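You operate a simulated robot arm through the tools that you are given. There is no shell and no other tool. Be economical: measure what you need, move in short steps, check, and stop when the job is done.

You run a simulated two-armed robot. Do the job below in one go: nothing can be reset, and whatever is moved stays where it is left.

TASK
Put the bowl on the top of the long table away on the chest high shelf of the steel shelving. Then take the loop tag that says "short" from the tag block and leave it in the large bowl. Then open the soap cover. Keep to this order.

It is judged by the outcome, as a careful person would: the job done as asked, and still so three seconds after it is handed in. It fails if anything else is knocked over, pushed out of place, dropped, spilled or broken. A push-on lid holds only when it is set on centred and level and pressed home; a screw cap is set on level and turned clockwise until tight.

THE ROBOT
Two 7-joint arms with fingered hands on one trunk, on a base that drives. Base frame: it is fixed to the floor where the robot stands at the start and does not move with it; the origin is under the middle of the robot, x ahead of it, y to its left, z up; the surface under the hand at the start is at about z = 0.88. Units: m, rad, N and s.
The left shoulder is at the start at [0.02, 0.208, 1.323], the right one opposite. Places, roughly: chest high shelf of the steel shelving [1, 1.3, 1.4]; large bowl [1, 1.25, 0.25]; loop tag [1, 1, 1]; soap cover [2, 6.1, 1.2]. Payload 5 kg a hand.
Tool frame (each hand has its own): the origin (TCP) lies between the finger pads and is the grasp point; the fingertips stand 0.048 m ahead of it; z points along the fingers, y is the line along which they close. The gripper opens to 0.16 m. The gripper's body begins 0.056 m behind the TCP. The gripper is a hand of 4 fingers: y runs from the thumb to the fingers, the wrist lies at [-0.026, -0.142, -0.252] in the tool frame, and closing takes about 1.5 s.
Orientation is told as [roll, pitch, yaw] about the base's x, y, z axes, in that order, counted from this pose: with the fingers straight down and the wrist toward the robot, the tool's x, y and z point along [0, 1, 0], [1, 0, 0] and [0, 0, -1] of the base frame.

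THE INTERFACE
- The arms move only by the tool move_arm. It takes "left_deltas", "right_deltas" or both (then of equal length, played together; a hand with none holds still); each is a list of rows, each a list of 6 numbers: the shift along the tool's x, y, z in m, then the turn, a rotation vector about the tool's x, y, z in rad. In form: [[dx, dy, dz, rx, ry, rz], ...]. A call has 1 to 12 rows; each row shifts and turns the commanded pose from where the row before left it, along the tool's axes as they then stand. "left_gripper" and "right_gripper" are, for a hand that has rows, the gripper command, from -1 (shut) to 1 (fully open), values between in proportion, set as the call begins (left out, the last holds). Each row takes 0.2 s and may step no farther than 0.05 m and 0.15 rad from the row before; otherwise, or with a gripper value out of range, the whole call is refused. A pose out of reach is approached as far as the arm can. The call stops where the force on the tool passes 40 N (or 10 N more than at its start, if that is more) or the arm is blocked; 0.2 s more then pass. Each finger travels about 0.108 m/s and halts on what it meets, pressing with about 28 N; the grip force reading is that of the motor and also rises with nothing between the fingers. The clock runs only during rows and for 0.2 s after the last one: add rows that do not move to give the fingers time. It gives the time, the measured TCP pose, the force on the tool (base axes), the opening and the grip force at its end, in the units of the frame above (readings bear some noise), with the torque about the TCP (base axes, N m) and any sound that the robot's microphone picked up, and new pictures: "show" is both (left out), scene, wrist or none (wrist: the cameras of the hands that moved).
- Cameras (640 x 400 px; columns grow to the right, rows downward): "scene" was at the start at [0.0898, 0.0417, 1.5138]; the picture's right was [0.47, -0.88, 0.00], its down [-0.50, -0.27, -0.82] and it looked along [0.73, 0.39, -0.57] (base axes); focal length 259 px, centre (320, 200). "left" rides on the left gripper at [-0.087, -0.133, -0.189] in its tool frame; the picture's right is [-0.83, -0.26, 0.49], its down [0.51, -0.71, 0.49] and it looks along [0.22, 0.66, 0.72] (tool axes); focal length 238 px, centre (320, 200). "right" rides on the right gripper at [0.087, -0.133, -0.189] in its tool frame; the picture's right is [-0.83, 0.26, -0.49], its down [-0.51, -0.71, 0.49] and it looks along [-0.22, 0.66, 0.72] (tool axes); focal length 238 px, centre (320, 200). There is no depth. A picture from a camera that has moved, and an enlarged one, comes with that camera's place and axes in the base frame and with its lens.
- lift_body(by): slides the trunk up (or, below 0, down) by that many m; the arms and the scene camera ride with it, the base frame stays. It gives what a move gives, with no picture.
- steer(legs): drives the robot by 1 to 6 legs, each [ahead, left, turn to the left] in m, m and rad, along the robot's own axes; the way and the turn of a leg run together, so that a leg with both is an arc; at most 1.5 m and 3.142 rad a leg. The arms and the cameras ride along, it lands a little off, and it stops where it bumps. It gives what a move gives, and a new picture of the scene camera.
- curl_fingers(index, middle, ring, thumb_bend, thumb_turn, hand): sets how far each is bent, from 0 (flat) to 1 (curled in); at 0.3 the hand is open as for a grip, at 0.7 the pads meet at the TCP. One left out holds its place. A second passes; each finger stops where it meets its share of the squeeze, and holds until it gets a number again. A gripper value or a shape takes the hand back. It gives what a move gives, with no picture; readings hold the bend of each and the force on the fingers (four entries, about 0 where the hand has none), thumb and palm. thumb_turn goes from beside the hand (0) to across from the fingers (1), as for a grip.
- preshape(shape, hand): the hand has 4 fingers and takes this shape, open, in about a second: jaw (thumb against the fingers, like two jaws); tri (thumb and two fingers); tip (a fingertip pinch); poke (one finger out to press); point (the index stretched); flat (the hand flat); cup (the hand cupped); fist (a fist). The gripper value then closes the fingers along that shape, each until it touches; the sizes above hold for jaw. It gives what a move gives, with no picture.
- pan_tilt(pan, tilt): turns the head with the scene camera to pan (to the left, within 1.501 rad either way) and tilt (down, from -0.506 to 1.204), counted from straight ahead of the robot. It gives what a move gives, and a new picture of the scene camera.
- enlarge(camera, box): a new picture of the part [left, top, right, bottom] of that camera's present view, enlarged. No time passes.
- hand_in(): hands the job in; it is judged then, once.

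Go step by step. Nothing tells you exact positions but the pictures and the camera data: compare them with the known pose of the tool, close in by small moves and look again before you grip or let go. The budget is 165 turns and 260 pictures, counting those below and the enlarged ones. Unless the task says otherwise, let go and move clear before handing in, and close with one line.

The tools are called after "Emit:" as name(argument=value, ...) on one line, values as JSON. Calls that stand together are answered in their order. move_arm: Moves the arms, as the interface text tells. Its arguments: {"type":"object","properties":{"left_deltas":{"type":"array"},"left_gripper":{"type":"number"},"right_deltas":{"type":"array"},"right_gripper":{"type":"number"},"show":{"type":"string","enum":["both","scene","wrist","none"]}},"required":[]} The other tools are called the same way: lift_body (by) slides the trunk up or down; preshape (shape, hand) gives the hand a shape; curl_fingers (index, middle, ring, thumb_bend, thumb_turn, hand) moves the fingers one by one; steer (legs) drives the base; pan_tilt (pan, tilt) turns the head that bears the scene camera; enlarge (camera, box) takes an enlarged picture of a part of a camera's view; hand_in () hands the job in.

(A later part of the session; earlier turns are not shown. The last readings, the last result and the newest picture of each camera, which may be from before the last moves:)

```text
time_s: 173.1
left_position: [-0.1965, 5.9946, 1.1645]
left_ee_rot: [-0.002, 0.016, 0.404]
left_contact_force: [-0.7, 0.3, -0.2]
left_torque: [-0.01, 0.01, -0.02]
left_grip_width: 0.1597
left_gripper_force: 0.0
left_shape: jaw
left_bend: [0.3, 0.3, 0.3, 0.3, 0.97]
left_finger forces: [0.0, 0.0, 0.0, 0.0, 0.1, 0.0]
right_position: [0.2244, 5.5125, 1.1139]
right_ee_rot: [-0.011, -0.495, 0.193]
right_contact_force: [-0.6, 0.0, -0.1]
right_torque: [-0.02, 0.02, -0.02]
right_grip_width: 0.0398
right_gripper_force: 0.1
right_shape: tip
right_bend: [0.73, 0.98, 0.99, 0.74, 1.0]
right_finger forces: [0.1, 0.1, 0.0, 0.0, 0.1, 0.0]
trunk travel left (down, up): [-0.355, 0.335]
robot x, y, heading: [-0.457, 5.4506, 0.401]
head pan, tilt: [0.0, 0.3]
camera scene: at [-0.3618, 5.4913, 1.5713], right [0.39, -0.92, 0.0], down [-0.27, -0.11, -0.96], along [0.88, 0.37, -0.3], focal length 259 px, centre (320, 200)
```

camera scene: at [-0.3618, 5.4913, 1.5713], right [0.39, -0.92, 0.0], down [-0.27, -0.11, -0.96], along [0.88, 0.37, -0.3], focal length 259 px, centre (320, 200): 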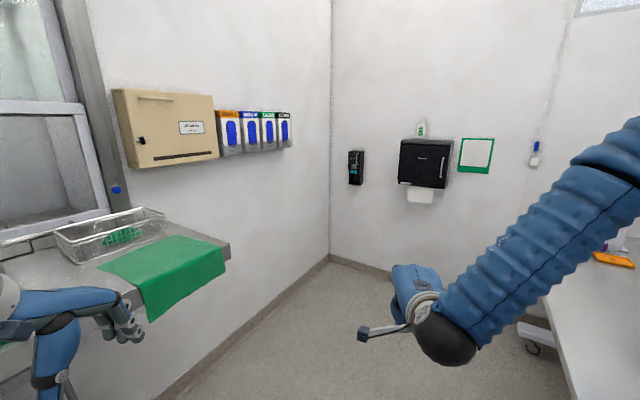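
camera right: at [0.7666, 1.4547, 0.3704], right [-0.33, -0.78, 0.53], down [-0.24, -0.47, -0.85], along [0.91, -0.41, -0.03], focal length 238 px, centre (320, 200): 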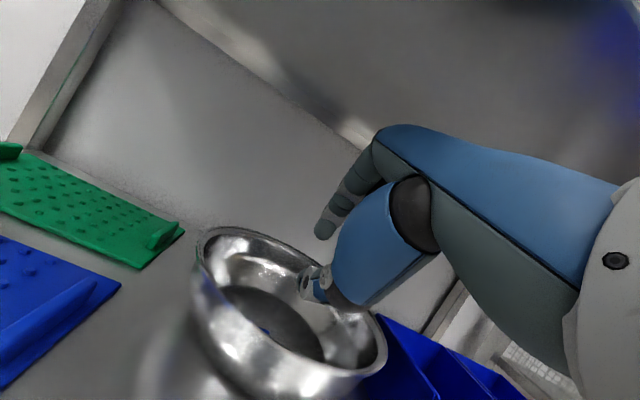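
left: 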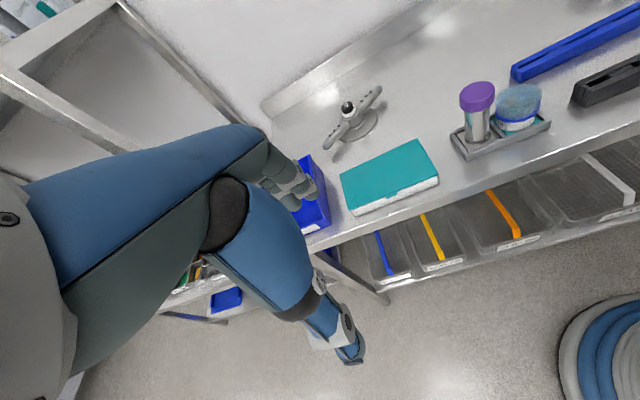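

The small black dispenser left of the paper-towel unit looks like the soap. I'll enlarge it.

Emit:
enlarge(camera="scene", box=[330, 125, 450, 205])

Emit:
enlarge(camera="scene", box=[338, 140, 374, 195])

```text
5.00 times, centred on (390, 165) of scene
camera zoom: at [-0.3618, 5.4913, 1.5713], right [0.39, -0.92, 0.0], down [-0.27, -0.11, -0.96], along [0.88, 0.37, -0.3], focal length 1294 px, centre (-30, 375)
```

zoom: 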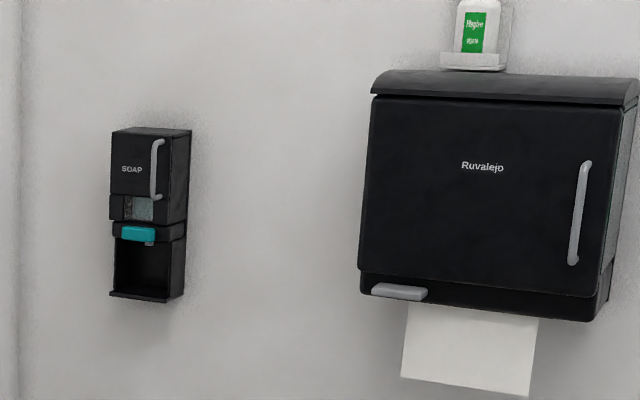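

```text
7.27 times, centred on (356, 168) of scene
camera zoom: at [-0.3618, 5.4913, 1.5713], right [0.39, -0.92, 0.0], down [-0.27, -0.11, -0.96], along [0.88, 0.37, -0.3], focal length 1883 px, centre (58, 436)
```

zoom: 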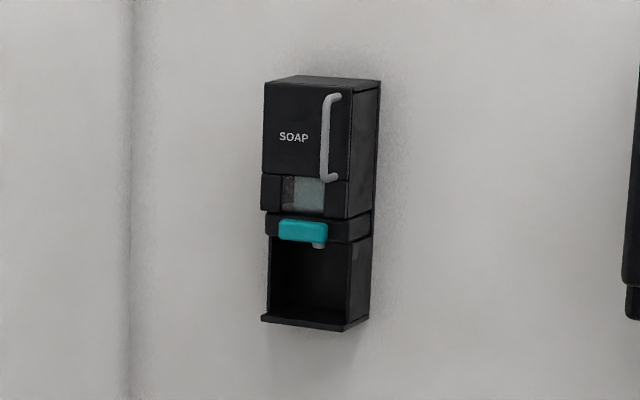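

That's the soap dispenser: its cover has a vertical handle on the right at about (1.985, 6.10, 1.216), so it should swing open to the left. I'll drive in front of it facing the wall, and use the left hand.

Emit:
steer(legs=[[0.52, -0.057, -0.3], [0.41, 0.09, -0.265]])

Emit:
pan_tilt(pan=0.3, tilt=0.3)

```text
time_s: 178.3
left_position: [0.9858, 5.928, 1.1632]
left_ee_rot: [-0.001, 0.018, -0.155]
left_contact_force: [0.2, 0.2, 1.2]
left_torque: [-0.01, 0.05, -0.03]
left_grip_width: 0.1598
left_gripper_force: 0.1
left_shape: jaw
left_bend: [0.3, 0.3, 0.3, 0.3, 0.97]
left_finger forces: [0.0, 0.0, 0.1, 0.0, 0.0, 0.0]
right_position: [1.0889, 5.2943, 1.114]
right_ee_rot: [-0.011, -0.495, -0.363]
right_contact_force: [0.3, 0.4, -0.2]
right_torque: [-0.01, 0.0, 0.01]
right_grip_width: 0.0397
right_gripper_force: 0.0
right_shape: tip
right_bend: [0.73, 0.98, 0.99, 0.74, 1.0]
right_finger forces: [0.0, 0.0, 0.0, 0.0, 0.1, 0.0]
trunk travel left (down, up): [-0.355, 0.335]
robot x, y, heading: [0.4764, 5.6033, -0.153]
head pan, tilt: [0.0, 0.3]
camera scene: at [0.5791, 5.5878, 1.5712], right [-0.16, -0.99, 0.0], down [-0.29, 0.05, -0.95], along [0.94, -0.15, -0.3], focal length 259 px, centre (320, 200)
```

scene: 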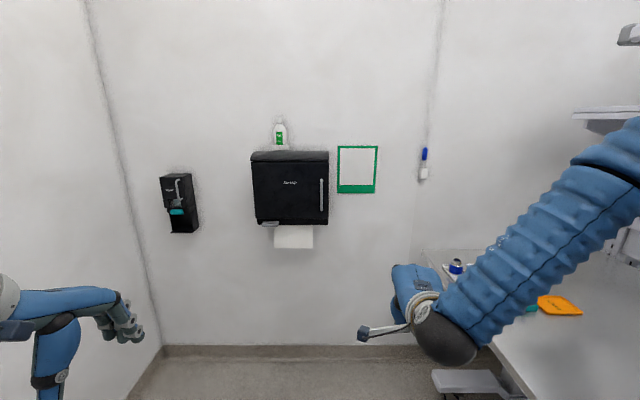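

```text
time_s: 179.1
left_position: [0.9844, 5.9263, 1.1645]
left_ee_rot: [0.0, 0.016, -0.154]
left_contact_force: [0.2, -0.7, 0.4]
left_torque: [-0.02, 0.0, 0.02]
left_grip_width: 0.16
left_gripper_force: 0.1
left_shape: jaw
left_bend: [0.3, 0.3, 0.3, 0.3, 0.97]
left_finger forces: [0.1, 0.0, 0.0, 0.0, 0.0, 0.0]
right_position: [1.0873, 5.2945, 1.1158]
right_ee_rot: [-0.01, -0.496, -0.363]
right_contact_force: [0.3, -0.4, -0.4]
right_torque: [0.01, 0.01, 0.01]
right_grip_width: 0.0397
right_gripper_force: 0.0
right_shape: tip
right_bend: [0.73, 0.98, 0.99, 0.74, 1.0]
right_finger forces: [0.0, 0.0, 0.0, 0.0, 0.0, 0.0]
trunk travel left (down, up): [-0.355, 0.335]
robot x, y, heading: [0.4754, 5.6034, -0.154]
head pan, tilt: [0.3, 0.3]
camera scene: at [0.578, 5.6157, 1.5713], right [0.14, -0.99, 0.0], down [-0.29, -0.04, -0.96], along [0.95, 0.14, -0.3], focal length 259 px, centre (320, 200)
```

scene: 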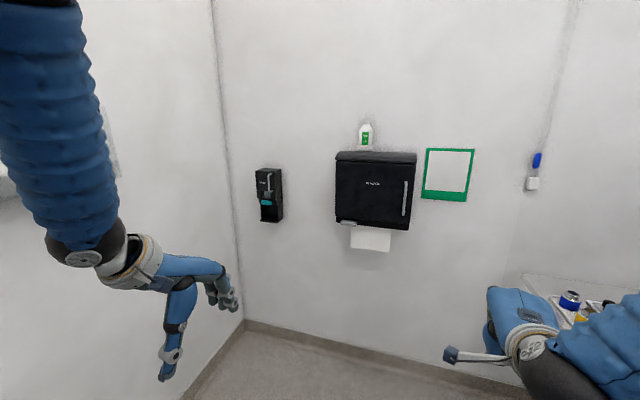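

I'm facing the wall now. I'll enlarge the dispenser from here to triangulate the handle.

Emit:
enlarge(camera="scene", box=[240, 155, 304, 235])

```text
5.00 times, centred on (272, 195) of scene
camera zoom: at [0.578, 5.6157, 1.5713], right [0.14, -0.99, 0.0], down [-0.29, -0.04, -0.96], along [0.95, 0.14, -0.3], focal length 1294 px, centre (560, 225)
```

zoom: 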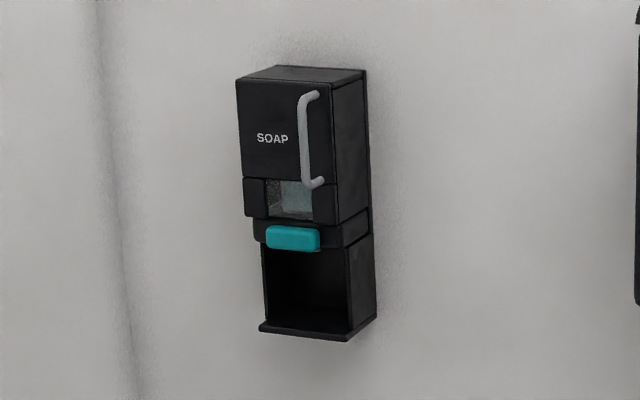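

The handle is about (2.0, 6.12, 1.21), with the wall at about 2.12. I'll move the left hand forward, then turn it to point at the wall with the palm sideways.

Emit:
move_arm(left_deltas=[[0, 0.05, 0, 0, 0, 0], [0, 0.05, 0, 0, 0, 0], [0, 0.05, 0, 0, 0, 0], [0, 0.05, 0, 0, 0, 0], [0, 0.05, 0, -0.0806, -0.0806, -0.0806], [0, 0, 0, -0.0806, -0.0806, -0.0806], [0, 0, 0, -0.0806, -0.0806, -0.0806], [0, 0, 0, -0.0806, -0.0806, -0.0806], [0, 0, 0, -0.0806, -0.0806, -0.0806], [0, 0, 0, -0.0806, -0.0806, -0.0806], [0, 0, 0, -0.0806, -0.0806, -0.0806]], show="none")

Emit:
move_arm(left_deltas=[[0, 0, 0, -0.0806, -0.0806, -0.0806], [0, 0, 0, -0.0806, -0.0806, -0.0806], [0, 0, 0, -0.0806, -0.0806, -0.0806], [0, 0, 0, -0.0806, -0.0806, -0.0806], [0, 0, 0, -0.0806, -0.0806, -0.0806], [0, 0, 0, -0.0806, -0.0806, -0.0806], [0, 0, 0, -0.0806, -0.0806, -0.0806], [0, 0, 0, -0.0806, -0.0806, -0.0806]])

```text
time_s: 181.5
left_position: [1.2328, 5.8901, 1.1591]
left_ee_rot: [-0.719, -0.324, 0.571]
left_contact_force: [0.6, 1.2, 0.4]
left_torque: [0.04, 0.03, -0.03]
left_grip_width: 0.1601
left_gripper_force: 0.1
left_shape: jaw
left_bend: [0.3, 0.3, 0.3, 0.3, 0.97]
left_finger forces: [0.0, 0.0, 0.0, 0.1, 0.1, 0.0]
right_position: [1.0882, 5.2945, 1.1151]
right_ee_rot: [-0.01, -0.493, -0.364]
right_contact_force: [0.9, 0.0, -0.1]
right_torque: [-0.01, 0.03, -0.02]
right_grip_width: 0.0397
right_gripper_force: 0.1
right_shape: tip
right_bend: [0.73, 0.98, 0.99, 0.74, 1.0]
right_finger forces: [0.0, 0.0, 0.0, 0.0, 0.0, 0.0]
trunk travel left (down, up): [-0.355, 0.335]
robot x, y, heading: [0.4735, 5.6048, -0.161]
head pan, tilt: [0.3, 0.3]
```

```text
time_s: 183.3
left_position: [1.2328, 5.8898, 1.1591]
left_ee_rot: [-1.555, 0.002, 1.421]
left_contact_force: [0.9, 0.0, 0.2]
left_torque: [-0.02, 0.0, 0.04]
left_grip_width: 0.1599
left_gripper_force: 0.0
left_shape: jaw
left_bend: [0.3, 0.3, 0.3, 0.3, 0.97]
left_finger forces: [0.0, 0.0, 0.1, 0.0, 0.1, 0.0]
right_position: [1.089, 5.2943, 1.1147]
right_ee_rot: [-0.011, -0.493, -0.362]
right_contact_force: [0.0, 0.3, 0.3]
right_torque: [0.0, 0.03, -0.02]
right_grip_width: 0.0393
right_gripper_force: 0.1
right_shape: tip
right_bend: [0.73, 0.98, 0.99, 0.74, 1.0]
right_finger forces: [0.2, 0.1, 0.0, 0.0, 0.0, 0.1]
trunk travel left (down, up): [-0.355, 0.335]
robot x, y, heading: [0.4712, 5.6041, -0.158]
head pan, tilt: [0.3, 0.3]
camera scene: at [0.5794, 5.6155, 1.5712], right [0.14, -0.99, 0.0], down [-0.29, -0.04, -0.95], along [0.95, 0.14, -0.3], focal length 259 px, centre (320, 200)
camera left: at [1.0273, 5.788, 1.2501], right [0.46, -0.33, 0.83], down [0.37, -0.78, -0.51], along [0.81, 0.54, -0.23], focal length 238 px, centre (320, 200)
```

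scene: 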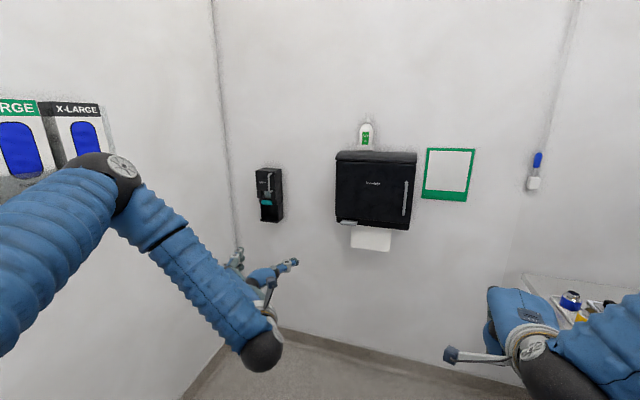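
left: 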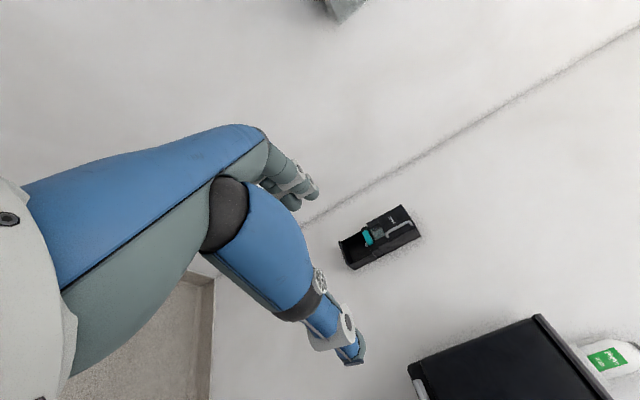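

The left hand points at the wall as wanted. I'll drive closer in a first step, keeping the elbow away from the glove boxes, and raise the hand to handle height.

Emit:
steer(legs=[[0.48, 0.22, 0]])

Emit:
move_arm(left_deltas=[[-0.025, 0, 0, 0, 0, 0], [-0.025, 0, 0, 0, 0, 0]], left_gripper=-0.2)

Emit:
enlarge(camera="left", box=[280, 150, 440, 290])

```text
time_s: 186.4
left_position: [1.7399, 6.032, 1.1583]
left_ee_rot: [-1.551, 0.002, 1.418]
left_contact_force: [1.3, 0.8, -0.5]
left_torque: [0.01, -0.04, -0.07]
left_grip_width: 0.1601
left_gripper_force: 0.0
left_shape: jaw
left_bend: [0.3, 0.3, 0.3, 0.3, 0.97]
left_finger forces: [0.1, 0.0, 0.1, 0.1, 0.1, 0.1]
right_position: [1.5949, 5.4378, 1.114]
right_ee_rot: [-0.011, -0.495, -0.363]
right_contact_force: [1.0, 0.5, -0.2]
right_torque: [-0.04, 0.04, 0.0]
right_grip_width: 0.0398
right_gripper_force: 0.1
right_shape: tip
right_bend: [0.73, 0.98, 0.99, 0.74, 1.0]
right_finger forces: [0.0, 0.0, 0.0, 0.0, 0.0, 0.0]
trunk travel left (down, up): [-0.355, 0.335]
robot x, y, heading: [0.9827, 5.7477, -0.156]
head pan, tilt: [0.3, 0.3]
camera scene: at [1.0862, 5.7581, 1.5712], right [0.14, -0.99, 0.0], down [-0.29, -0.04, -0.95], along [0.95, 0.14, -0.3], focal length 259 px, centre (320, 200)
```

scene: 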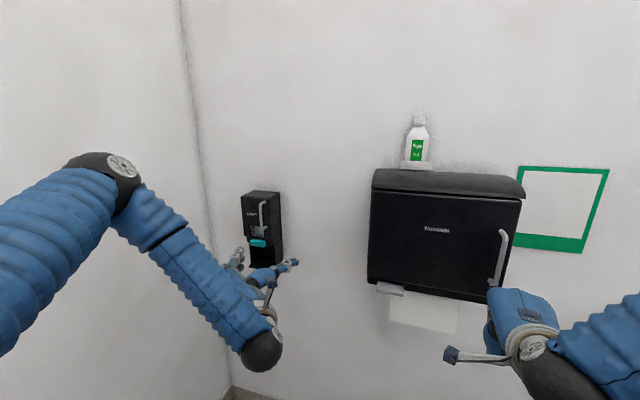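

```text
time_s: 187.0
left_position: [1.7401, 6.0319, 1.2084]
left_ee_rot: [-1.553, 0.002, 1.42]
left_contact_force: [-0.8, -0.4, -0.1]
left_torque: [0.02, -0.03, -0.02]
left_grip_width: 0.0644
left_gripper_force: 0.0
left_shape: jaw
left_bend: [0.74, 0.49, 0.46, 0.72, 1.0]
left_finger forces: [0.0, 0.0, 0.1, 0.1, 0.0, 0.0]
right_position: [1.5933, 5.4373, 1.1154]
right_ee_rot: [-0.009, -0.494, -0.362]
right_contact_force: [0.0, -0.1, -0.4]
right_torque: [0.0, 0.0, 0.01]
right_grip_width: 0.0396
right_gripper_force: 0.1
right_shape: tip
right_bend: [0.73, 0.98, 0.99, 0.74, 1.0]
right_finger forces: [0.0, 0.0, 0.0, 0.0, 0.0, 0.1]
trunk travel left (down, up): [-0.355, 0.335]
robot x, y, heading: [0.9801, 5.7508, -0.159]
head pan, tilt: [0.3, 0.3]
camera scene: at [1.0852, 5.7579, 1.5713], right [0.14, -0.99, 0.0], down [-0.29, -0.04, -0.96], along [0.95, 0.14, -0.3], focal length 259 px, centre (320, 200)
camera left: at [1.534, 5.9301, 1.3006], right [0.46, -0.33, 0.83], down [0.37, -0.78, -0.51], along [0.81, 0.54, -0.23], focal length 238 px, centre (320, 200)
```

scene: 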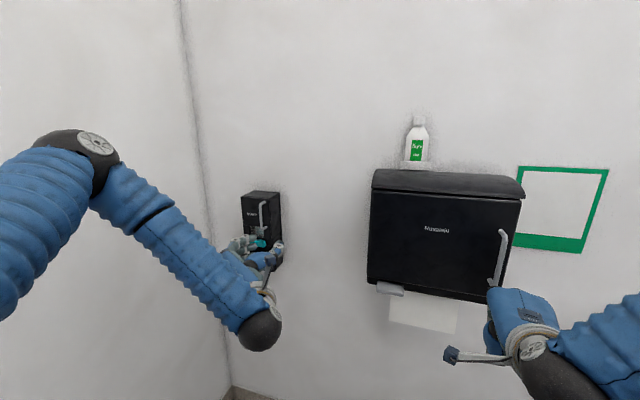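
left: 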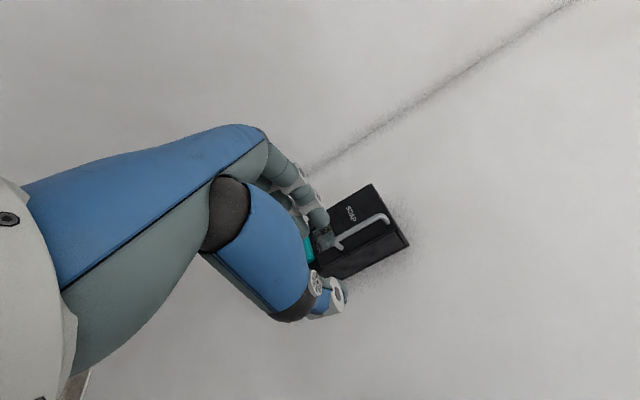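

```text
2.86 times, centred on (360, 220) of left
camera zoom: at [1.534, 5.9301, 1.3006], right [0.46, -0.33, 0.83], down [0.37, -0.78, -0.51], along [0.81, 0.54, -0.23], focal length 681 px, centre (206, 143)
```

zoom: 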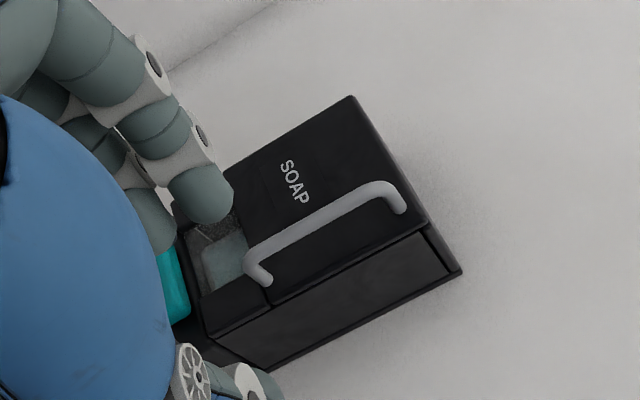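

The handle is clearly visible. I'll take one more scene enlargement for triangulation.

Emit:
enlarge(camera="scene", box=[220, 170, 316, 270])

```text
4.00 times, centred on (268, 220) of scene
camera zoom: at [1.0852, 5.7579, 1.5713], right [0.14, -0.99, 0.0], down [-0.29, -0.04, -0.96], along [0.95, 0.14, -0.3], focal length 1036 px, centre (528, 120)
```

zoom: 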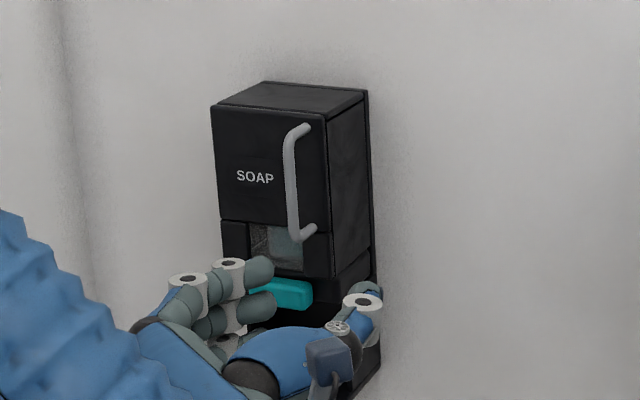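

The handle bar centre is at about (1.90, 6.085, 1.241). I'll line up sideways and in height, staying short of it.

Emit:
move_arm(left_deltas=[[-0.011, 0.025, 0.01, 0, 0, 0], [-0.011, 0.025, 0.01, 0, 0, 0], [-0.011, 0.026, 0.015, 0, 0, 0]], left_gripper=0.0, show="none")

Emit:
enlarge(camera="scene", box=[220, 170, 316, 270])

Emit:
enlarge(camera="left", box=[260, 150, 420, 310])

```text
time_s: 187.8
left_position: [1.7863, 6.1023, 1.2405]
left_ee_rot: [-1.553, 0.003, 1.417]
left_contact_force: [-0.1, -0.7, -0.9]
left_torque: [0.0, -0.07, -0.06]
left_grip_width: 0.0796
left_gripper_force: 0.1
left_shape: jaw
left_bend: [0.74, 0.45, 0.42, 0.7, 1.0]
left_finger forces: [0.0, 0.0, 0.1, 0.0, 0.0, 0.0]
right_position: [1.5942, 5.4371, 1.1145]
right_ee_rot: [-0.01, -0.495, -0.362]
right_contact_force: [-0.5, 1.1, -0.4]
right_torque: [-0.03, 0.04, -0.03]
right_grip_width: 0.0397
right_gripper_force: 0.0
right_shape: tip
right_bend: [0.73, 0.98, 0.99, 0.74, 1.0]
right_finger forces: [0.0, 0.0, 0.1, 0.0, 0.1, 0.0]
trunk travel left (down, up): [-0.355, 0.335]
robot x, y, heading: [0.9823, 5.7446, -0.157]
head pan, tilt: [0.3, 0.3]
```

```text
4.00 times, centred on (268, 220) of scene
camera zoom: at [1.0854, 5.759, 1.5712], right [0.14, -0.99, 0.0], down [-0.29, -0.04, -0.96], along [0.95, 0.14, -0.3], focal length 1036 px, centre (528, 120)
```

zoom: 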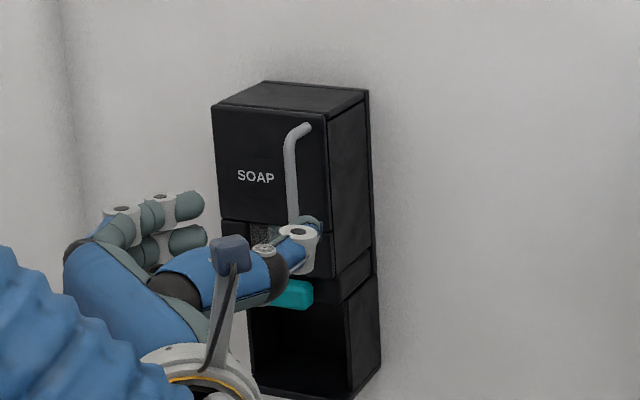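

```text
2.50 times, centred on (340, 230) of left
camera zoom: at [1.5816, 6.0003, 1.3317], right [0.46, -0.33, 0.83], down [0.37, -0.78, -0.51], along [0.81, 0.54, -0.23], focal length 596 px, centre (270, 125)
```

zoom: 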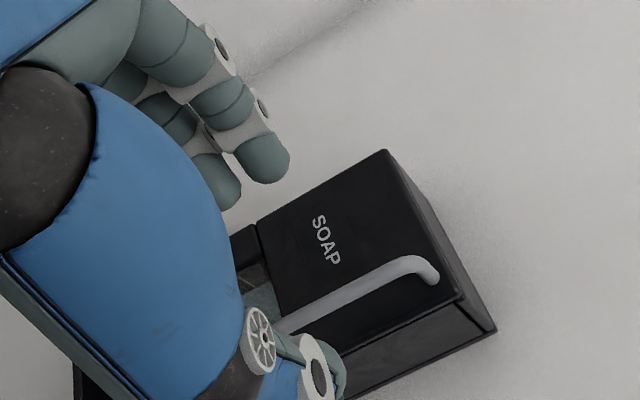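

The alignment is good: bar between thumb and fingers, heights matching. I'll advance 5 cm and check.

Emit:
move_arm(left_deltas=[[0, 0, 0.02, 0, 0, 0], [0, 0, 0.02, 0, 0, 0], [0, 0, 0.012, 0, 0, 0]], show="none")

Emit:
enlarge(camera="scene", box=[220, 170, 316, 270])

Emit:
enlarge(camera="left", box=[260, 150, 420, 310])

```text
time_s: 188.6
left_position: [1.8391, 6.0941, 1.239]
left_ee_rot: [-1.554, 0.001, 1.419]
left_contact_force: [-0.1, -0.1, 0.1]
left_torque: [-0.02, -0.05, 0.01]
left_grip_width: 0.0796
left_gripper_force: 0.1
left_shape: jaw
left_bend: [0.74, 0.45, 0.42, 0.7, 1.0]
left_finger forces: [0.0, 0.0, 0.1, 0.1, 0.0, 0.0]
right_position: [1.595, 5.4358, 1.1144]
right_ee_rot: [-0.01, -0.494, -0.364]
right_contact_force: [1.4, -0.1, -0.5]
right_torque: [0.02, 0.03, -0.01]
right_grip_width: 0.0393
right_gripper_force: 0.1
right_shape: tip
right_bend: [0.73, 0.98, 0.99, 0.74, 1.0]
right_finger forces: [0.0, 0.0, 0.0, 0.0, 0.0, 0.0]
trunk travel left (down, up): [-0.355, 0.335]
robot x, y, heading: [0.9806, 5.7442, -0.157]
head pan, tilt: [0.3, 0.3]
```

```text
4.00 times, centred on (268, 220) of scene
camera zoom: at [1.0857, 5.7578, 1.5712], right [0.14, -0.99, 0.0], down [-0.29, -0.04, -0.96], along [0.95, 0.14, -0.3], focal length 1036 px, centre (528, 120)
```

zoom: 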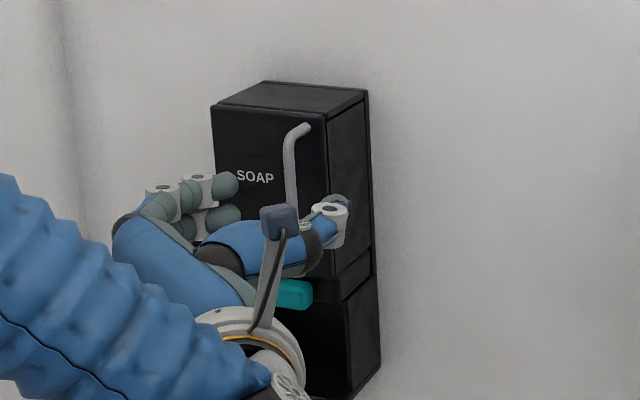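

```text
2.50 times, centred on (340, 230) of left
camera zoom: at [1.6328, 5.9917, 1.3304], right [0.46, -0.33, 0.83], down [0.37, -0.78, -0.51], along [0.81, 0.54, -0.23], focal length 596 px, centre (270, 125)
```

zoom: 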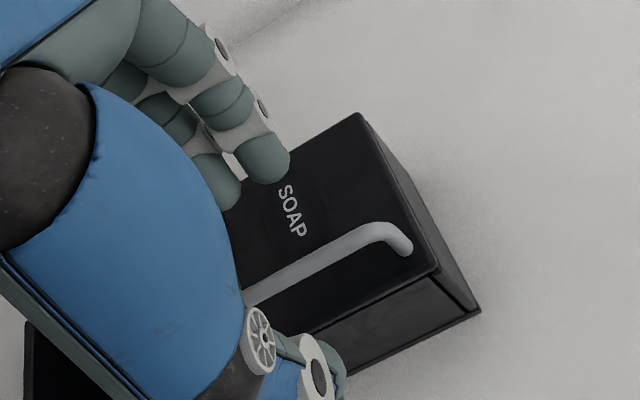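

Still well centred. I'll advance the last 2.7 cm and close on the bar.

Emit:
move_arm(left_deltas=[[0, 0, 0.015, 0, 0, 0], [0, 0, 0.012, 0, 0, 0]], show="none")

Emit:
enlarge(camera="left", box=[260, 150, 420, 310])

Emit:
enlarge(camera="scene", box=[220, 170, 316, 270])

```text
time_s: 189.2
left_position: [1.865, 6.0884, 1.2398]
left_ee_rot: [-1.554, 0.001, 1.416]
left_contact_force: [-0.1, -0.3, 0.0]
left_torque: [0.0, 0.0, 0.0]
left_grip_width: 0.0798
left_gripper_force: 0.1
left_shape: jaw
left_bend: [0.74, 0.45, 0.42, 0.7, 1.0]
left_finger forces: [0.0, 0.1, 0.0, 0.0, 0.0, 0.0]
right_position: [1.5949, 5.437, 1.115]
right_ee_rot: [-0.011, -0.493, -0.363]
right_contact_force: [-0.3, -0.1, -0.1]
right_torque: [0.04, 0.0, -0.01]
right_grip_width: 0.0398
right_gripper_force: 0.0
right_shape: tip
right_bend: [0.73, 0.98, 0.99, 0.74, 1.0]
right_finger forces: [0.0, 0.0, 0.0, 0.0, 0.1, 0.0]
trunk travel left (down, up): [-0.355, 0.335]
robot x, y, heading: [0.9816, 5.7501, -0.156]
head pan, tilt: [0.3, 0.3]
```

```text
2.50 times, centred on (340, 230) of left
camera zoom: at [1.6591, 5.9877, 1.3306], right [0.46, -0.33, 0.83], down [0.37, -0.78, -0.51], along [0.81, 0.54, -0.23], focal length 596 px, centre (270, 125)
```

zoom: 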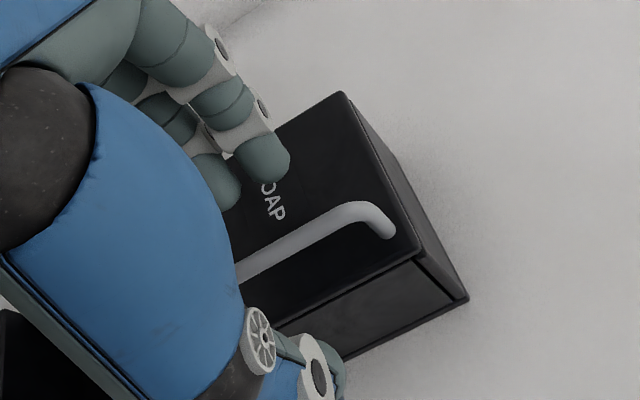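

```text
4.00 times, centred on (268, 220) of scene
camera zoom: at [1.0855, 5.758, 1.5712], right [0.14, -0.99, 0.0], down [-0.29, -0.04, -0.96], along [0.95, 0.14, -0.3], focal length 1036 px, centre (528, 120)
```

zoom: 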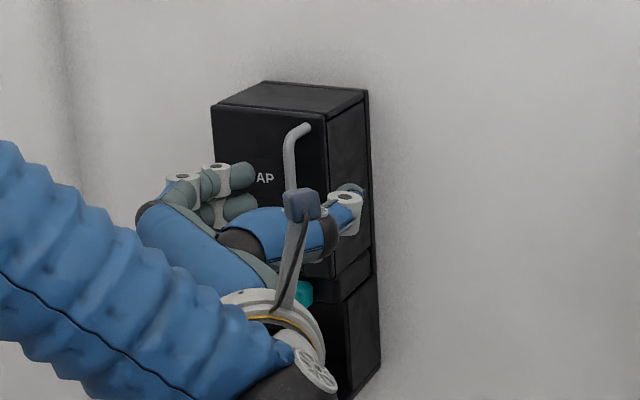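

No contact so far. I'll close the left hand on the handle.

Emit:
move_arm(left_deltas=[[0, 0, 0, 0, 0, 0], [0, 0, 0, 0, 0, 0], [0, 0, 0, 0, 0, 0], [0, 0, 0, 0, 0, 0], [0, 0, 0, 0, 0, 0]], left_gripper=-1, show="none")

Emit:
enlarge(camera="left", box=[260, 150, 420, 310])

Emit:
enlarge(camera="scene", box=[220, 170, 316, 270])

```text
time_s: 190.4
left_position: [1.8636, 6.0898, 1.2391]
left_ee_rot: [-1.553, 0.002, 1.421]
left_contact_force: [-0.2, 0.7, 0.0]
left_torque: [0.01, -0.01, 0.01]
left_grip_width: 0.0002
left_gripper_force: 28.3
left_shape: jaw
left_bend: [0.7, 0.7, 0.7, 0.61, 1.0]
left_finger forces: [0.0, 0.0, 0.0, 0.0, 0.0, 0.0]
right_position: [1.5954, 5.4371, 1.1144]
right_ee_rot: [-0.01, -0.494, -0.362]
right_contact_force: [0.1, 0.5, -0.6]
right_torque: [-0.01, 0.0, 0.03]
right_grip_width: 0.0397
right_gripper_force: 0.1
right_shape: tip
right_bend: [0.73, 0.98, 0.99, 0.74, 1.0]
right_finger forces: [0.0, 0.0, 0.1, 0.1, 0.0, 0.0]
trunk travel left (down, up): [-0.355, 0.335]
robot x, y, heading: [0.9797, 5.749, -0.159]
head pan, tilt: [0.3, 0.3]
```

```text
2.50 times, centred on (340, 230) of left
camera zoom: at [1.659, 5.9877, 1.3309], right [0.46, -0.33, 0.83], down [0.37, -0.78, -0.51], along [0.81, 0.54, -0.23], focal length 596 px, centre (270, 125)
```

zoom: 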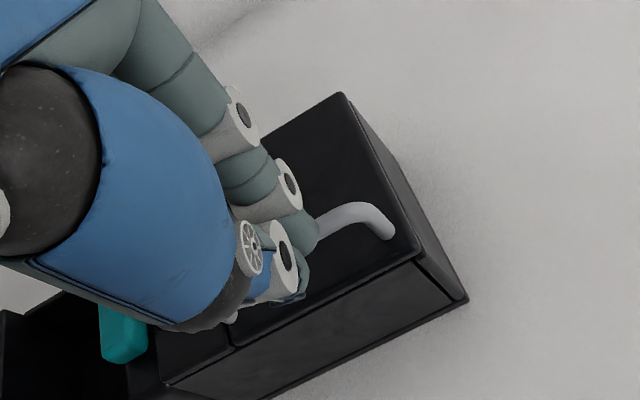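

```text
4.00 times, centred on (268, 220) of scene
camera zoom: at [1.0854, 5.7579, 1.5712], right [0.14, -0.99, 0.0], down [-0.29, -0.04, -0.96], along [0.95, 0.14, -0.3], focal length 1036 px, centre (528, 120)
```

zoom: 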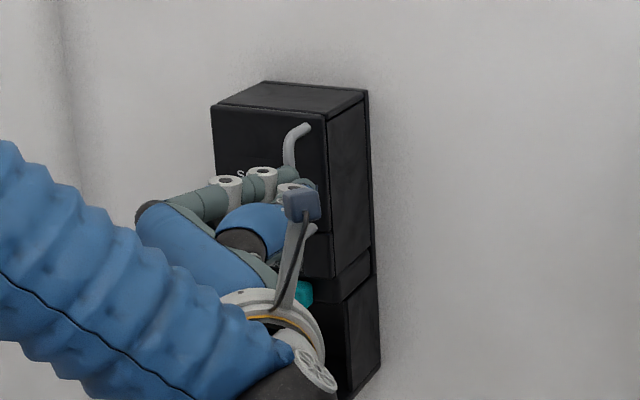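

The fingers closed in front of the bar, so it sits deeper than I estimated. I'll reopen, advance about 3 cm more, and try again.

Emit:
move_arm(left_deltas=[[0, 0, 0, 0, 0, 0], [0, 0, 0, 0, 0, 0], [0, 0, 0, 0, 0, 0], [0, 0, 0, 0, 0, 0], [0, 0, 0.01, 0, 0, 0], [0, 0, 0.01, 0, 0, 0], [0, 0, 0.01, 0, 0, 0]], left_gripper=-0.1, show="none")

Emit:
enlarge(camera="left", box=[260, 150, 420, 310])

Emit:
enlarge(camera="scene", box=[220, 170, 316, 270])

```text
time_s: 192.0
left_position: [1.8935, 6.0835, 1.2399]
left_ee_rot: [-1.553, 0.001, 1.419]
left_contact_force: [-0.7, 0.5, -0.4]
left_torque: [0.01, 0.01, 0.0]
left_grip_width: 0.0713
left_gripper_force: 0.1
left_shape: jaw
left_bend: [0.74, 0.47, 0.44, 0.71, 1.0]
left_finger forces: [0.0, 0.0, 0.1, 0.0, 0.0, 0.0]
right_position: [1.5957, 5.4364, 1.1154]
right_ee_rot: [-0.01, -0.495, -0.362]
right_contact_force: [0.0, 0.4, -0.5]
right_torque: [-0.01, 0.01, 0.01]
right_grip_width: 0.0398
right_gripper_force: 0.1
right_shape: tip
right_bend: [0.73, 0.98, 0.99, 0.74, 1.0]
right_finger forces: [0.0, 0.1, 0.0, 0.0, 0.0, 0.0]
trunk travel left (down, up): [-0.355, 0.335]
robot x, y, heading: [0.9799, 5.746, -0.158]
head pan, tilt: [0.3, 0.3]
```

```text
2.50 times, centred on (340, 230) of left
camera zoom: at [1.6894, 5.983, 1.33], right [0.46, -0.33, 0.83], down [0.37, -0.78, -0.51], along [0.81, 0.54, -0.23], focal length 596 px, centre (270, 125)
```

zoom: 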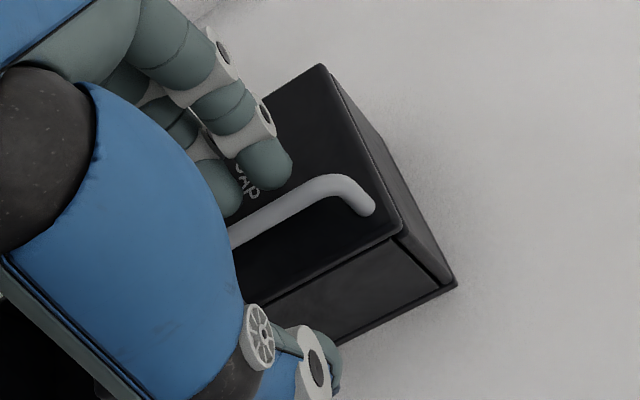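

```text
4.00 times, centred on (268, 220) of scene
camera zoom: at [1.0859, 5.7577, 1.5712], right [0.14, -0.99, 0.0], down [-0.29, -0.04, -0.95], along [0.95, 0.14, -0.3], focal length 1036 px, centre (528, 120)
```

zoom: 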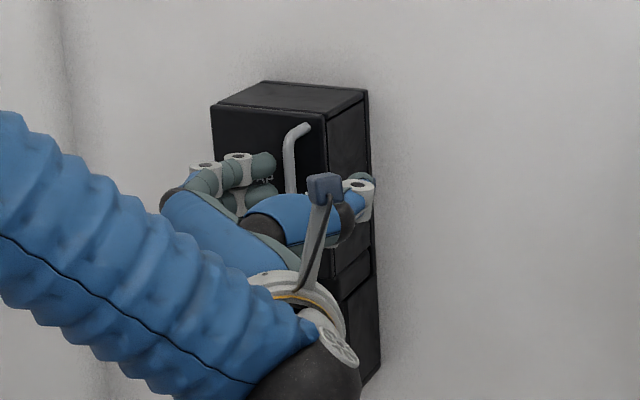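

Triangulating between wrist views puts the bar at about (1.937, 6.10), slightly left of the hand axis and deeper. I'll shift left 2 cm, advance 1.2 cm and close.

Emit:
move_arm(left_deltas=[[0, 0.01, 0, 0, 0, 0], [0, 0.01, 0, 0, 0, 0], [0, 0, 0.006, 0, 0, 0], [0, 0, 0.006, 0, 0, 0]], show="none")

Emit:
move_arm(left_deltas=[[0, 0, 0, 0, 0, 0], [0, 0, 0, 0, 0, 0], [0, 0, 0, 0, 0, 0], [0, 0, 0, 0, 0, 0], [0, 0, 0, 0, 0, 0]], left_gripper=-1, show="none")

Emit:
enlarge(camera="left", box=[260, 150, 420, 310])

```text
time_s: 193.0
left_position: [1.9095, 6.1039, 1.2389]
left_ee_rot: [-1.552, 0.002, 1.419]
left_contact_force: [0.2, 0.5, -1.0]
left_torque: [-0.02, 0.03, -0.03]
left_grip_width: 0.0715
left_gripper_force: 0.1
left_shape: jaw
left_bend: [0.74, 0.47, 0.44, 0.71, 1.0]
left_finger forces: [0.0, 0.0, 0.0, 0.0, 0.1, 0.0]
right_position: [1.594, 5.4372, 1.1149]
right_ee_rot: [-0.009, -0.495, -0.364]
right_contact_force: [0.2, 0.2, 0.5]
right_torque: [0.01, 0.01, 0.01]
right_grip_width: 0.0394
right_gripper_force: 0.1
right_shape: tip
right_bend: [0.73, 0.98, 0.99, 0.74, 1.0]
right_finger forces: [0.0, 0.1, 0.0, 0.0, 0.0, 0.0]
trunk travel left (down, up): [-0.355, 0.335]
robot x, y, heading: [0.9805, 5.7455, -0.162]
head pan, tilt: [0.3, 0.3]
```

```text
time_s: 194.2
left_position: [1.9095, 6.1004, 1.239]
left_ee_rot: [-1.554, 0.003, 1.417]
left_contact_force: [-1.5, -8.0, -1.8]
left_torque: [0.32, -0.07, -0.52]
left_grip_width: 0.0
left_gripper_force: 27.7
left_shape: jaw
left_bend: [0.7, 0.7, 0.7, 0.71, 1.0]
left_finger forces: [0.0, 3.4, 4.1, 0.0, 27.1, 0.0]
right_position: [1.5933, 5.4357, 1.1146]
right_ee_rot: [-0.011, -0.495, -0.363]
right_contact_force: [0.2, 1.0, 0.5]
right_torque: [0.02, -0.01, 0.0]
right_grip_width: 0.0396
right_gripper_force: 0.0
right_shape: tip
right_bend: [0.73, 0.98, 0.99, 0.74, 1.0]
right_finger forces: [0.1, 0.0, 0.0, 0.1, 0.1, 0.0]
trunk travel left (down, up): [-0.355, 0.335]
robot x, y, heading: [0.9819, 5.747, -0.157]
head pan, tilt: [0.3, 0.3]
```

```text
2.50 times, centred on (340, 230) of left
camera zoom: at [1.7033, 5.9994, 1.3306], right [0.46, -0.33, 0.83], down [0.37, -0.78, -0.51], along [0.81, 0.54, -0.23], focal length 596 px, centre (270, 125)
```

zoom: 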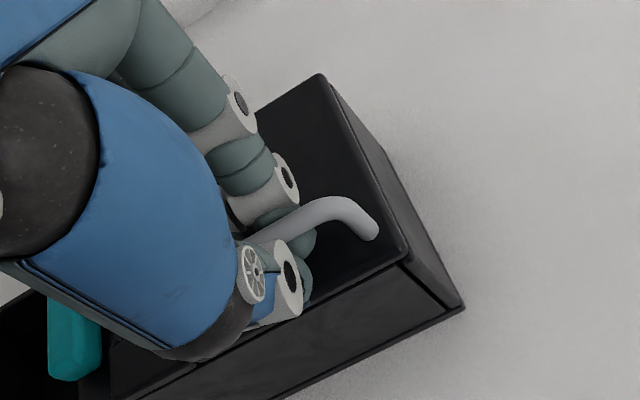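

The fingers are now hooked behind the bar with the thumb pressing it. I'll pull gently outward and see whether the cover follows.

Emit:
move_arm(left_deltas=[[0, 0, -0.008, 0, 0, 0], [0, 0, -0.008, 0, 0, 0], [0, 0.002, -0.008, 0, 0, 0]], show="none")

Emit:
enlarge(camera="left", box=[260, 150, 420, 310])

Emit:
enlarge(camera="scene", box=[220, 170, 316, 270])

```text
time_s: 195.0
left_position: [1.8853, 6.1113, 1.2388]
left_ee_rot: [-1.557, 0.005, 1.422]
left_contact_force: [9.5, 7.3, 0.4]
left_torque: [0.28, -0.47, -0.28]
left_grip_width: 0.0
left_gripper_force: 27.5
left_shape: jaw
left_bend: [0.7, 0.7, 0.7, 0.71, 1.0]
left_finger forces: [16.7, 9.2, 8.3, 0.1, 54.5, 0.1]
right_position: [1.5955, 5.4385, 1.1142]
right_ee_rot: [-0.012, -0.495, -0.361]
right_contact_force: [0.6, 0.8, 0.1]
right_torque: [-0.05, 0.0, 0.01]
right_grip_width: 0.0396
right_gripper_force: 0.1
right_shape: tip
right_bend: [0.73, 0.98, 0.99, 0.74, 1.0]
right_finger forces: [0.0, 0.0, 0.0, 0.1, 0.0, 0.0]
trunk travel left (down, up): [-0.355, 0.335]
robot x, y, heading: [0.9809, 5.7458, -0.158]
head pan, tilt: [0.3, 0.3]
```

```text
2.50 times, centred on (340, 230) of left
camera zoom: at [1.6809, 6.0091, 1.3306], right [0.46, -0.33, 0.83], down [0.37, -0.77, -0.51], along [0.81, 0.54, -0.23], focal length 596 px, centre (270, 125)
```

zoom: 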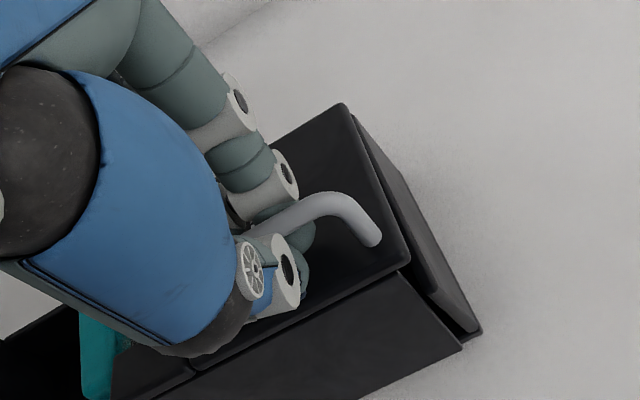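

```text
4.00 times, centred on (268, 220) of scene
camera zoom: at [1.0863, 5.7593, 1.5712], right [0.14, -0.99, 0.0], down [-0.29, -0.04, -0.95], along [0.95, 0.14, -0.3], focal length 1036 px, centre (528, 120)
```

zoom: 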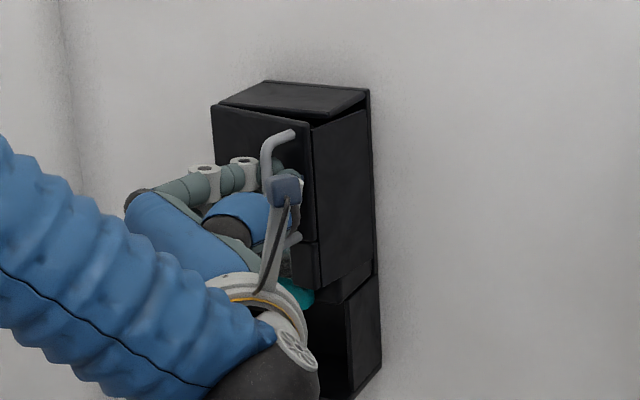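

The cover is swinging open, hinged on the left. I'll follow the arc, mostly leftward and outward.

Emit:
move_arm(left_deltas=[[0, 0.012, -0.007, 0.05, 0, 0], [0, 0.012, -0.006, 0.05, 0, 0], [0, 0.012, -0.004, 0.05, 0, 0]], show="none")

Emit:
enlarge(camera="left", box=[260, 150, 440, 330])

Emit:
enlarge(camera="scene", box=[220, 170, 316, 270])

```text
time_s: 195.9
left_position: [1.8744, 6.1345, 1.2411]
left_ee_rot: [-1.552, 0.007, 1.251]
left_contact_force: [-17.9, -15.5, 5.0]
left_torque: [0.07, -0.48, -0.6]
left_grip_width: 0.0
left_gripper_force: 28.2
left_shape: jaw
left_bend: [0.7, 0.7, 0.7, 0.72, 1.0]
left_finger forces: [8.5, 5.1, 5.6, 0.0, 92.7, 0.0]
right_position: [1.5924, 5.4339, 1.1156]
right_ee_rot: [-0.009, -0.495, -0.366]
right_contact_force: [1.3, 0.3, -0.1]
right_torque: [-0.03, 0.04, -0.01]
right_grip_width: 0.0393
right_gripper_force: 0.0
right_shape: tip
right_bend: [0.73, 0.98, 0.99, 0.74, 1.0]
right_finger forces: [0.0, 0.0, 0.0, 0.0, 0.0, 0.0]
trunk travel left (down, up): [-0.355, 0.335]
robot x, y, heading: [0.9778, 5.7444, -0.16]
head pan, tilt: [0.3, 0.3]
stopped in row 3 (left hand): the force on the tool passed its limit at 40 N (the readings are from after the stop); the commanded pose is now the measured one
```

```text
2.22 times, centred on (350, 240) of left
camera zoom: at [1.6546, 6.0689, 1.3322], right [0.4, -0.4, 0.83], down [0.23, -0.83, -0.51], along [0.89, 0.4, -0.23], focal length 530 px, centre (253, 111)
```

zoom: 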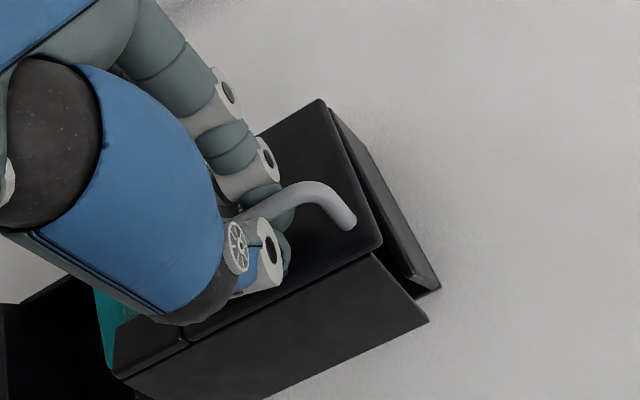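

```text
4.00 times, centred on (268, 220) of scene
camera zoom: at [1.083, 5.7559, 1.5715], right [0.14, -0.99, 0.0], down [-0.29, -0.04, -0.96], along [0.95, 0.13, -0.3], focal length 1036 px, centre (528, 120)
```

zoom: 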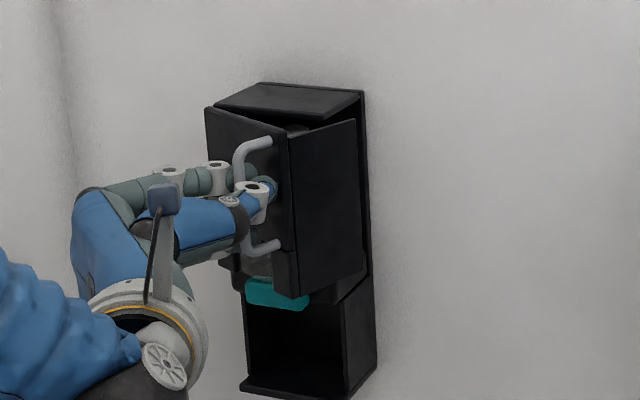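

It's opening. The force says the arc goes more outward than left, so I'll adjust: more outward pull, a little left.

Emit:
move_arm(left_deltas=[[0, -0.002, -0.01, 0.03, 0, 0], [0, 0.003, -0.011, 0.05, 0, 0], [0, 0.004, -0.011, 0.05, 0, 0]], show="none")

Emit:
enlarge(camera="scene", box=[220, 170, 316, 270])

```text
time_s: 196.7
left_position: [1.852, 6.1632, 1.2404]
left_ee_rot: [-1.557, 0.007, 1.145]
left_contact_force: [21.5, 7.7, -3.1]
left_torque: [0.16, -0.4, 0.32]
left_grip_width: 0.0
left_gripper_force: 28.1
left_shape: jaw
left_bend: [0.7, 0.7, 0.7, 0.71, 1.0]
left_finger forces: [16.5, 9.3, 8.0, 0.0, 36.9, 0.0]
right_position: [1.5953, 5.4365, 1.1138]
right_ee_rot: [-0.011, -0.493, -0.365]
right_contact_force: [-0.2, 0.5, 0.0]
right_torque: [0.0, -0.05, 0.04]
right_grip_width: 0.0396
right_gripper_force: 0.1
right_shape: tip
right_bend: [0.73, 0.98, 0.99, 0.74, 1.0]
right_finger forces: [0.1, 0.0, 0.0, 0.0, 0.0, 0.0]
trunk travel left (down, up): [-0.355, 0.335]
robot x, y, heading: [0.981, 5.7453, -0.158]
head pan, tilt: [0.3, 0.3]
stopped in row 3 (left hand): the force on the tool passed its limit at 41 N (the readings are from after the stop); the commanded pose is now the measured one
```

```text
4.00 times, centred on (268, 220) of scene
camera zoom: at [1.0883, 5.759, 1.5709], right [0.14, -0.99, 0.0], down [-0.29, -0.04, -0.95], along [0.95, 0.13, -0.3], focal length 1036 px, centre (528, 120)
```

zoom: 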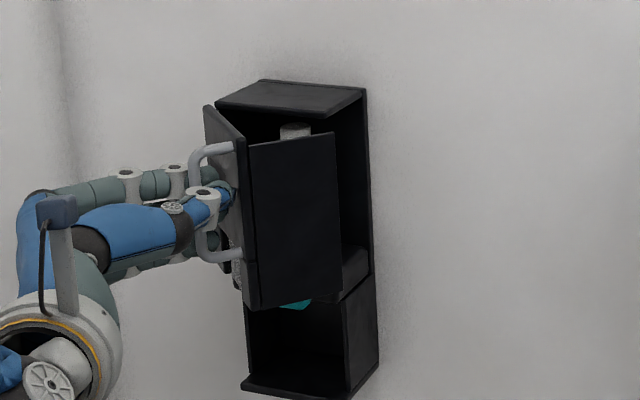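

It's about 45° open. I'll continue with more leftward motion for a few small steps.

Emit:
move_arm(left_deltas=[[0, 0.008, -0.002, 0.03, 0, 0], [0, 0.0085, -0.005, 0.05, 0, 0], [0, 0.0085, -0.005, 0.05, 0, 0], [0, 0.0085, -0.005, 0.05, 0, 0]], show="scene")

Emit:
enlarge(camera="scene", box=[220, 170, 316, 270])

```text
time_s: 197.7
left_position: [1.8494, 6.1988, 1.2413]
left_ee_rot: [-1.559, 0.011, 0.961]
left_contact_force: [-11.6, -0.8, -9.4]
left_torque: [0.0, -0.16, -0.32]
left_grip_width: 0.0
left_gripper_force: 27.7
left_shape: jaw
left_bend: [0.7, 0.7, 0.7, 0.72, 1.0]
left_finger forces: [12.7, 7.8, 6.1, 0.0, 62.2, 0.0]
right_position: [1.5934, 5.4368, 1.1144]
right_ee_rot: [-0.011, -0.495, -0.366]
right_contact_force: [0.4, 1.5, 1.4]
right_torque: [-0.02, 0.05, 0.0]
right_grip_width: 0.0398
right_gripper_force: 0.1
right_shape: tip
right_bend: [0.73, 0.98, 0.99, 0.74, 1.0]
right_finger forces: [0.0, 0.1, 0.1, 0.0, 0.1, 0.1]
trunk travel left (down, up): [-0.355, 0.335]
robot x, y, heading: [0.9799, 5.7451, -0.16]
head pan, tilt: [0.3, 0.3]
camera scene: at [1.0846, 5.7589, 1.5712], right [0.14, -0.99, 0.0], down [-0.29, -0.04, -0.96], along [0.95, 0.13, -0.3], focal length 259 px, centre (320, 200)
```

scene: 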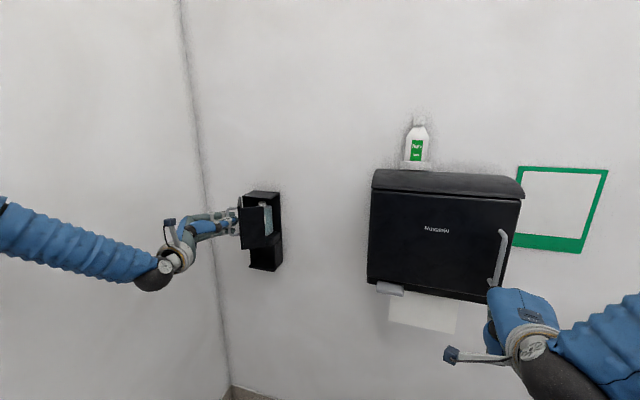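

```text
4.00 times, centred on (268, 220) of scene
camera zoom: at [1.0846, 5.7589, 1.5712], right [0.14, -0.99, 0.0], down [-0.29, -0.04, -0.96], along [0.95, 0.13, -0.3], focal length 1036 px, centre (528, 120)
```

zoom: 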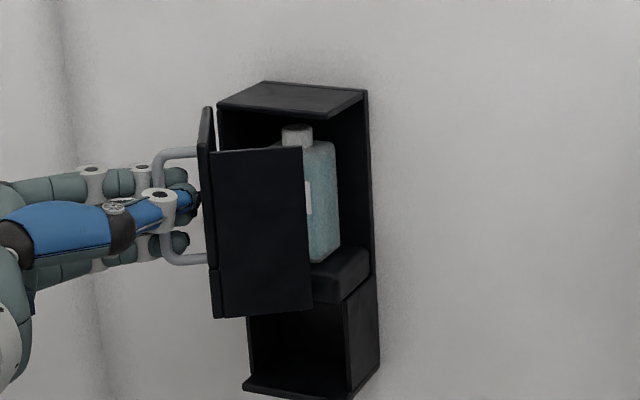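

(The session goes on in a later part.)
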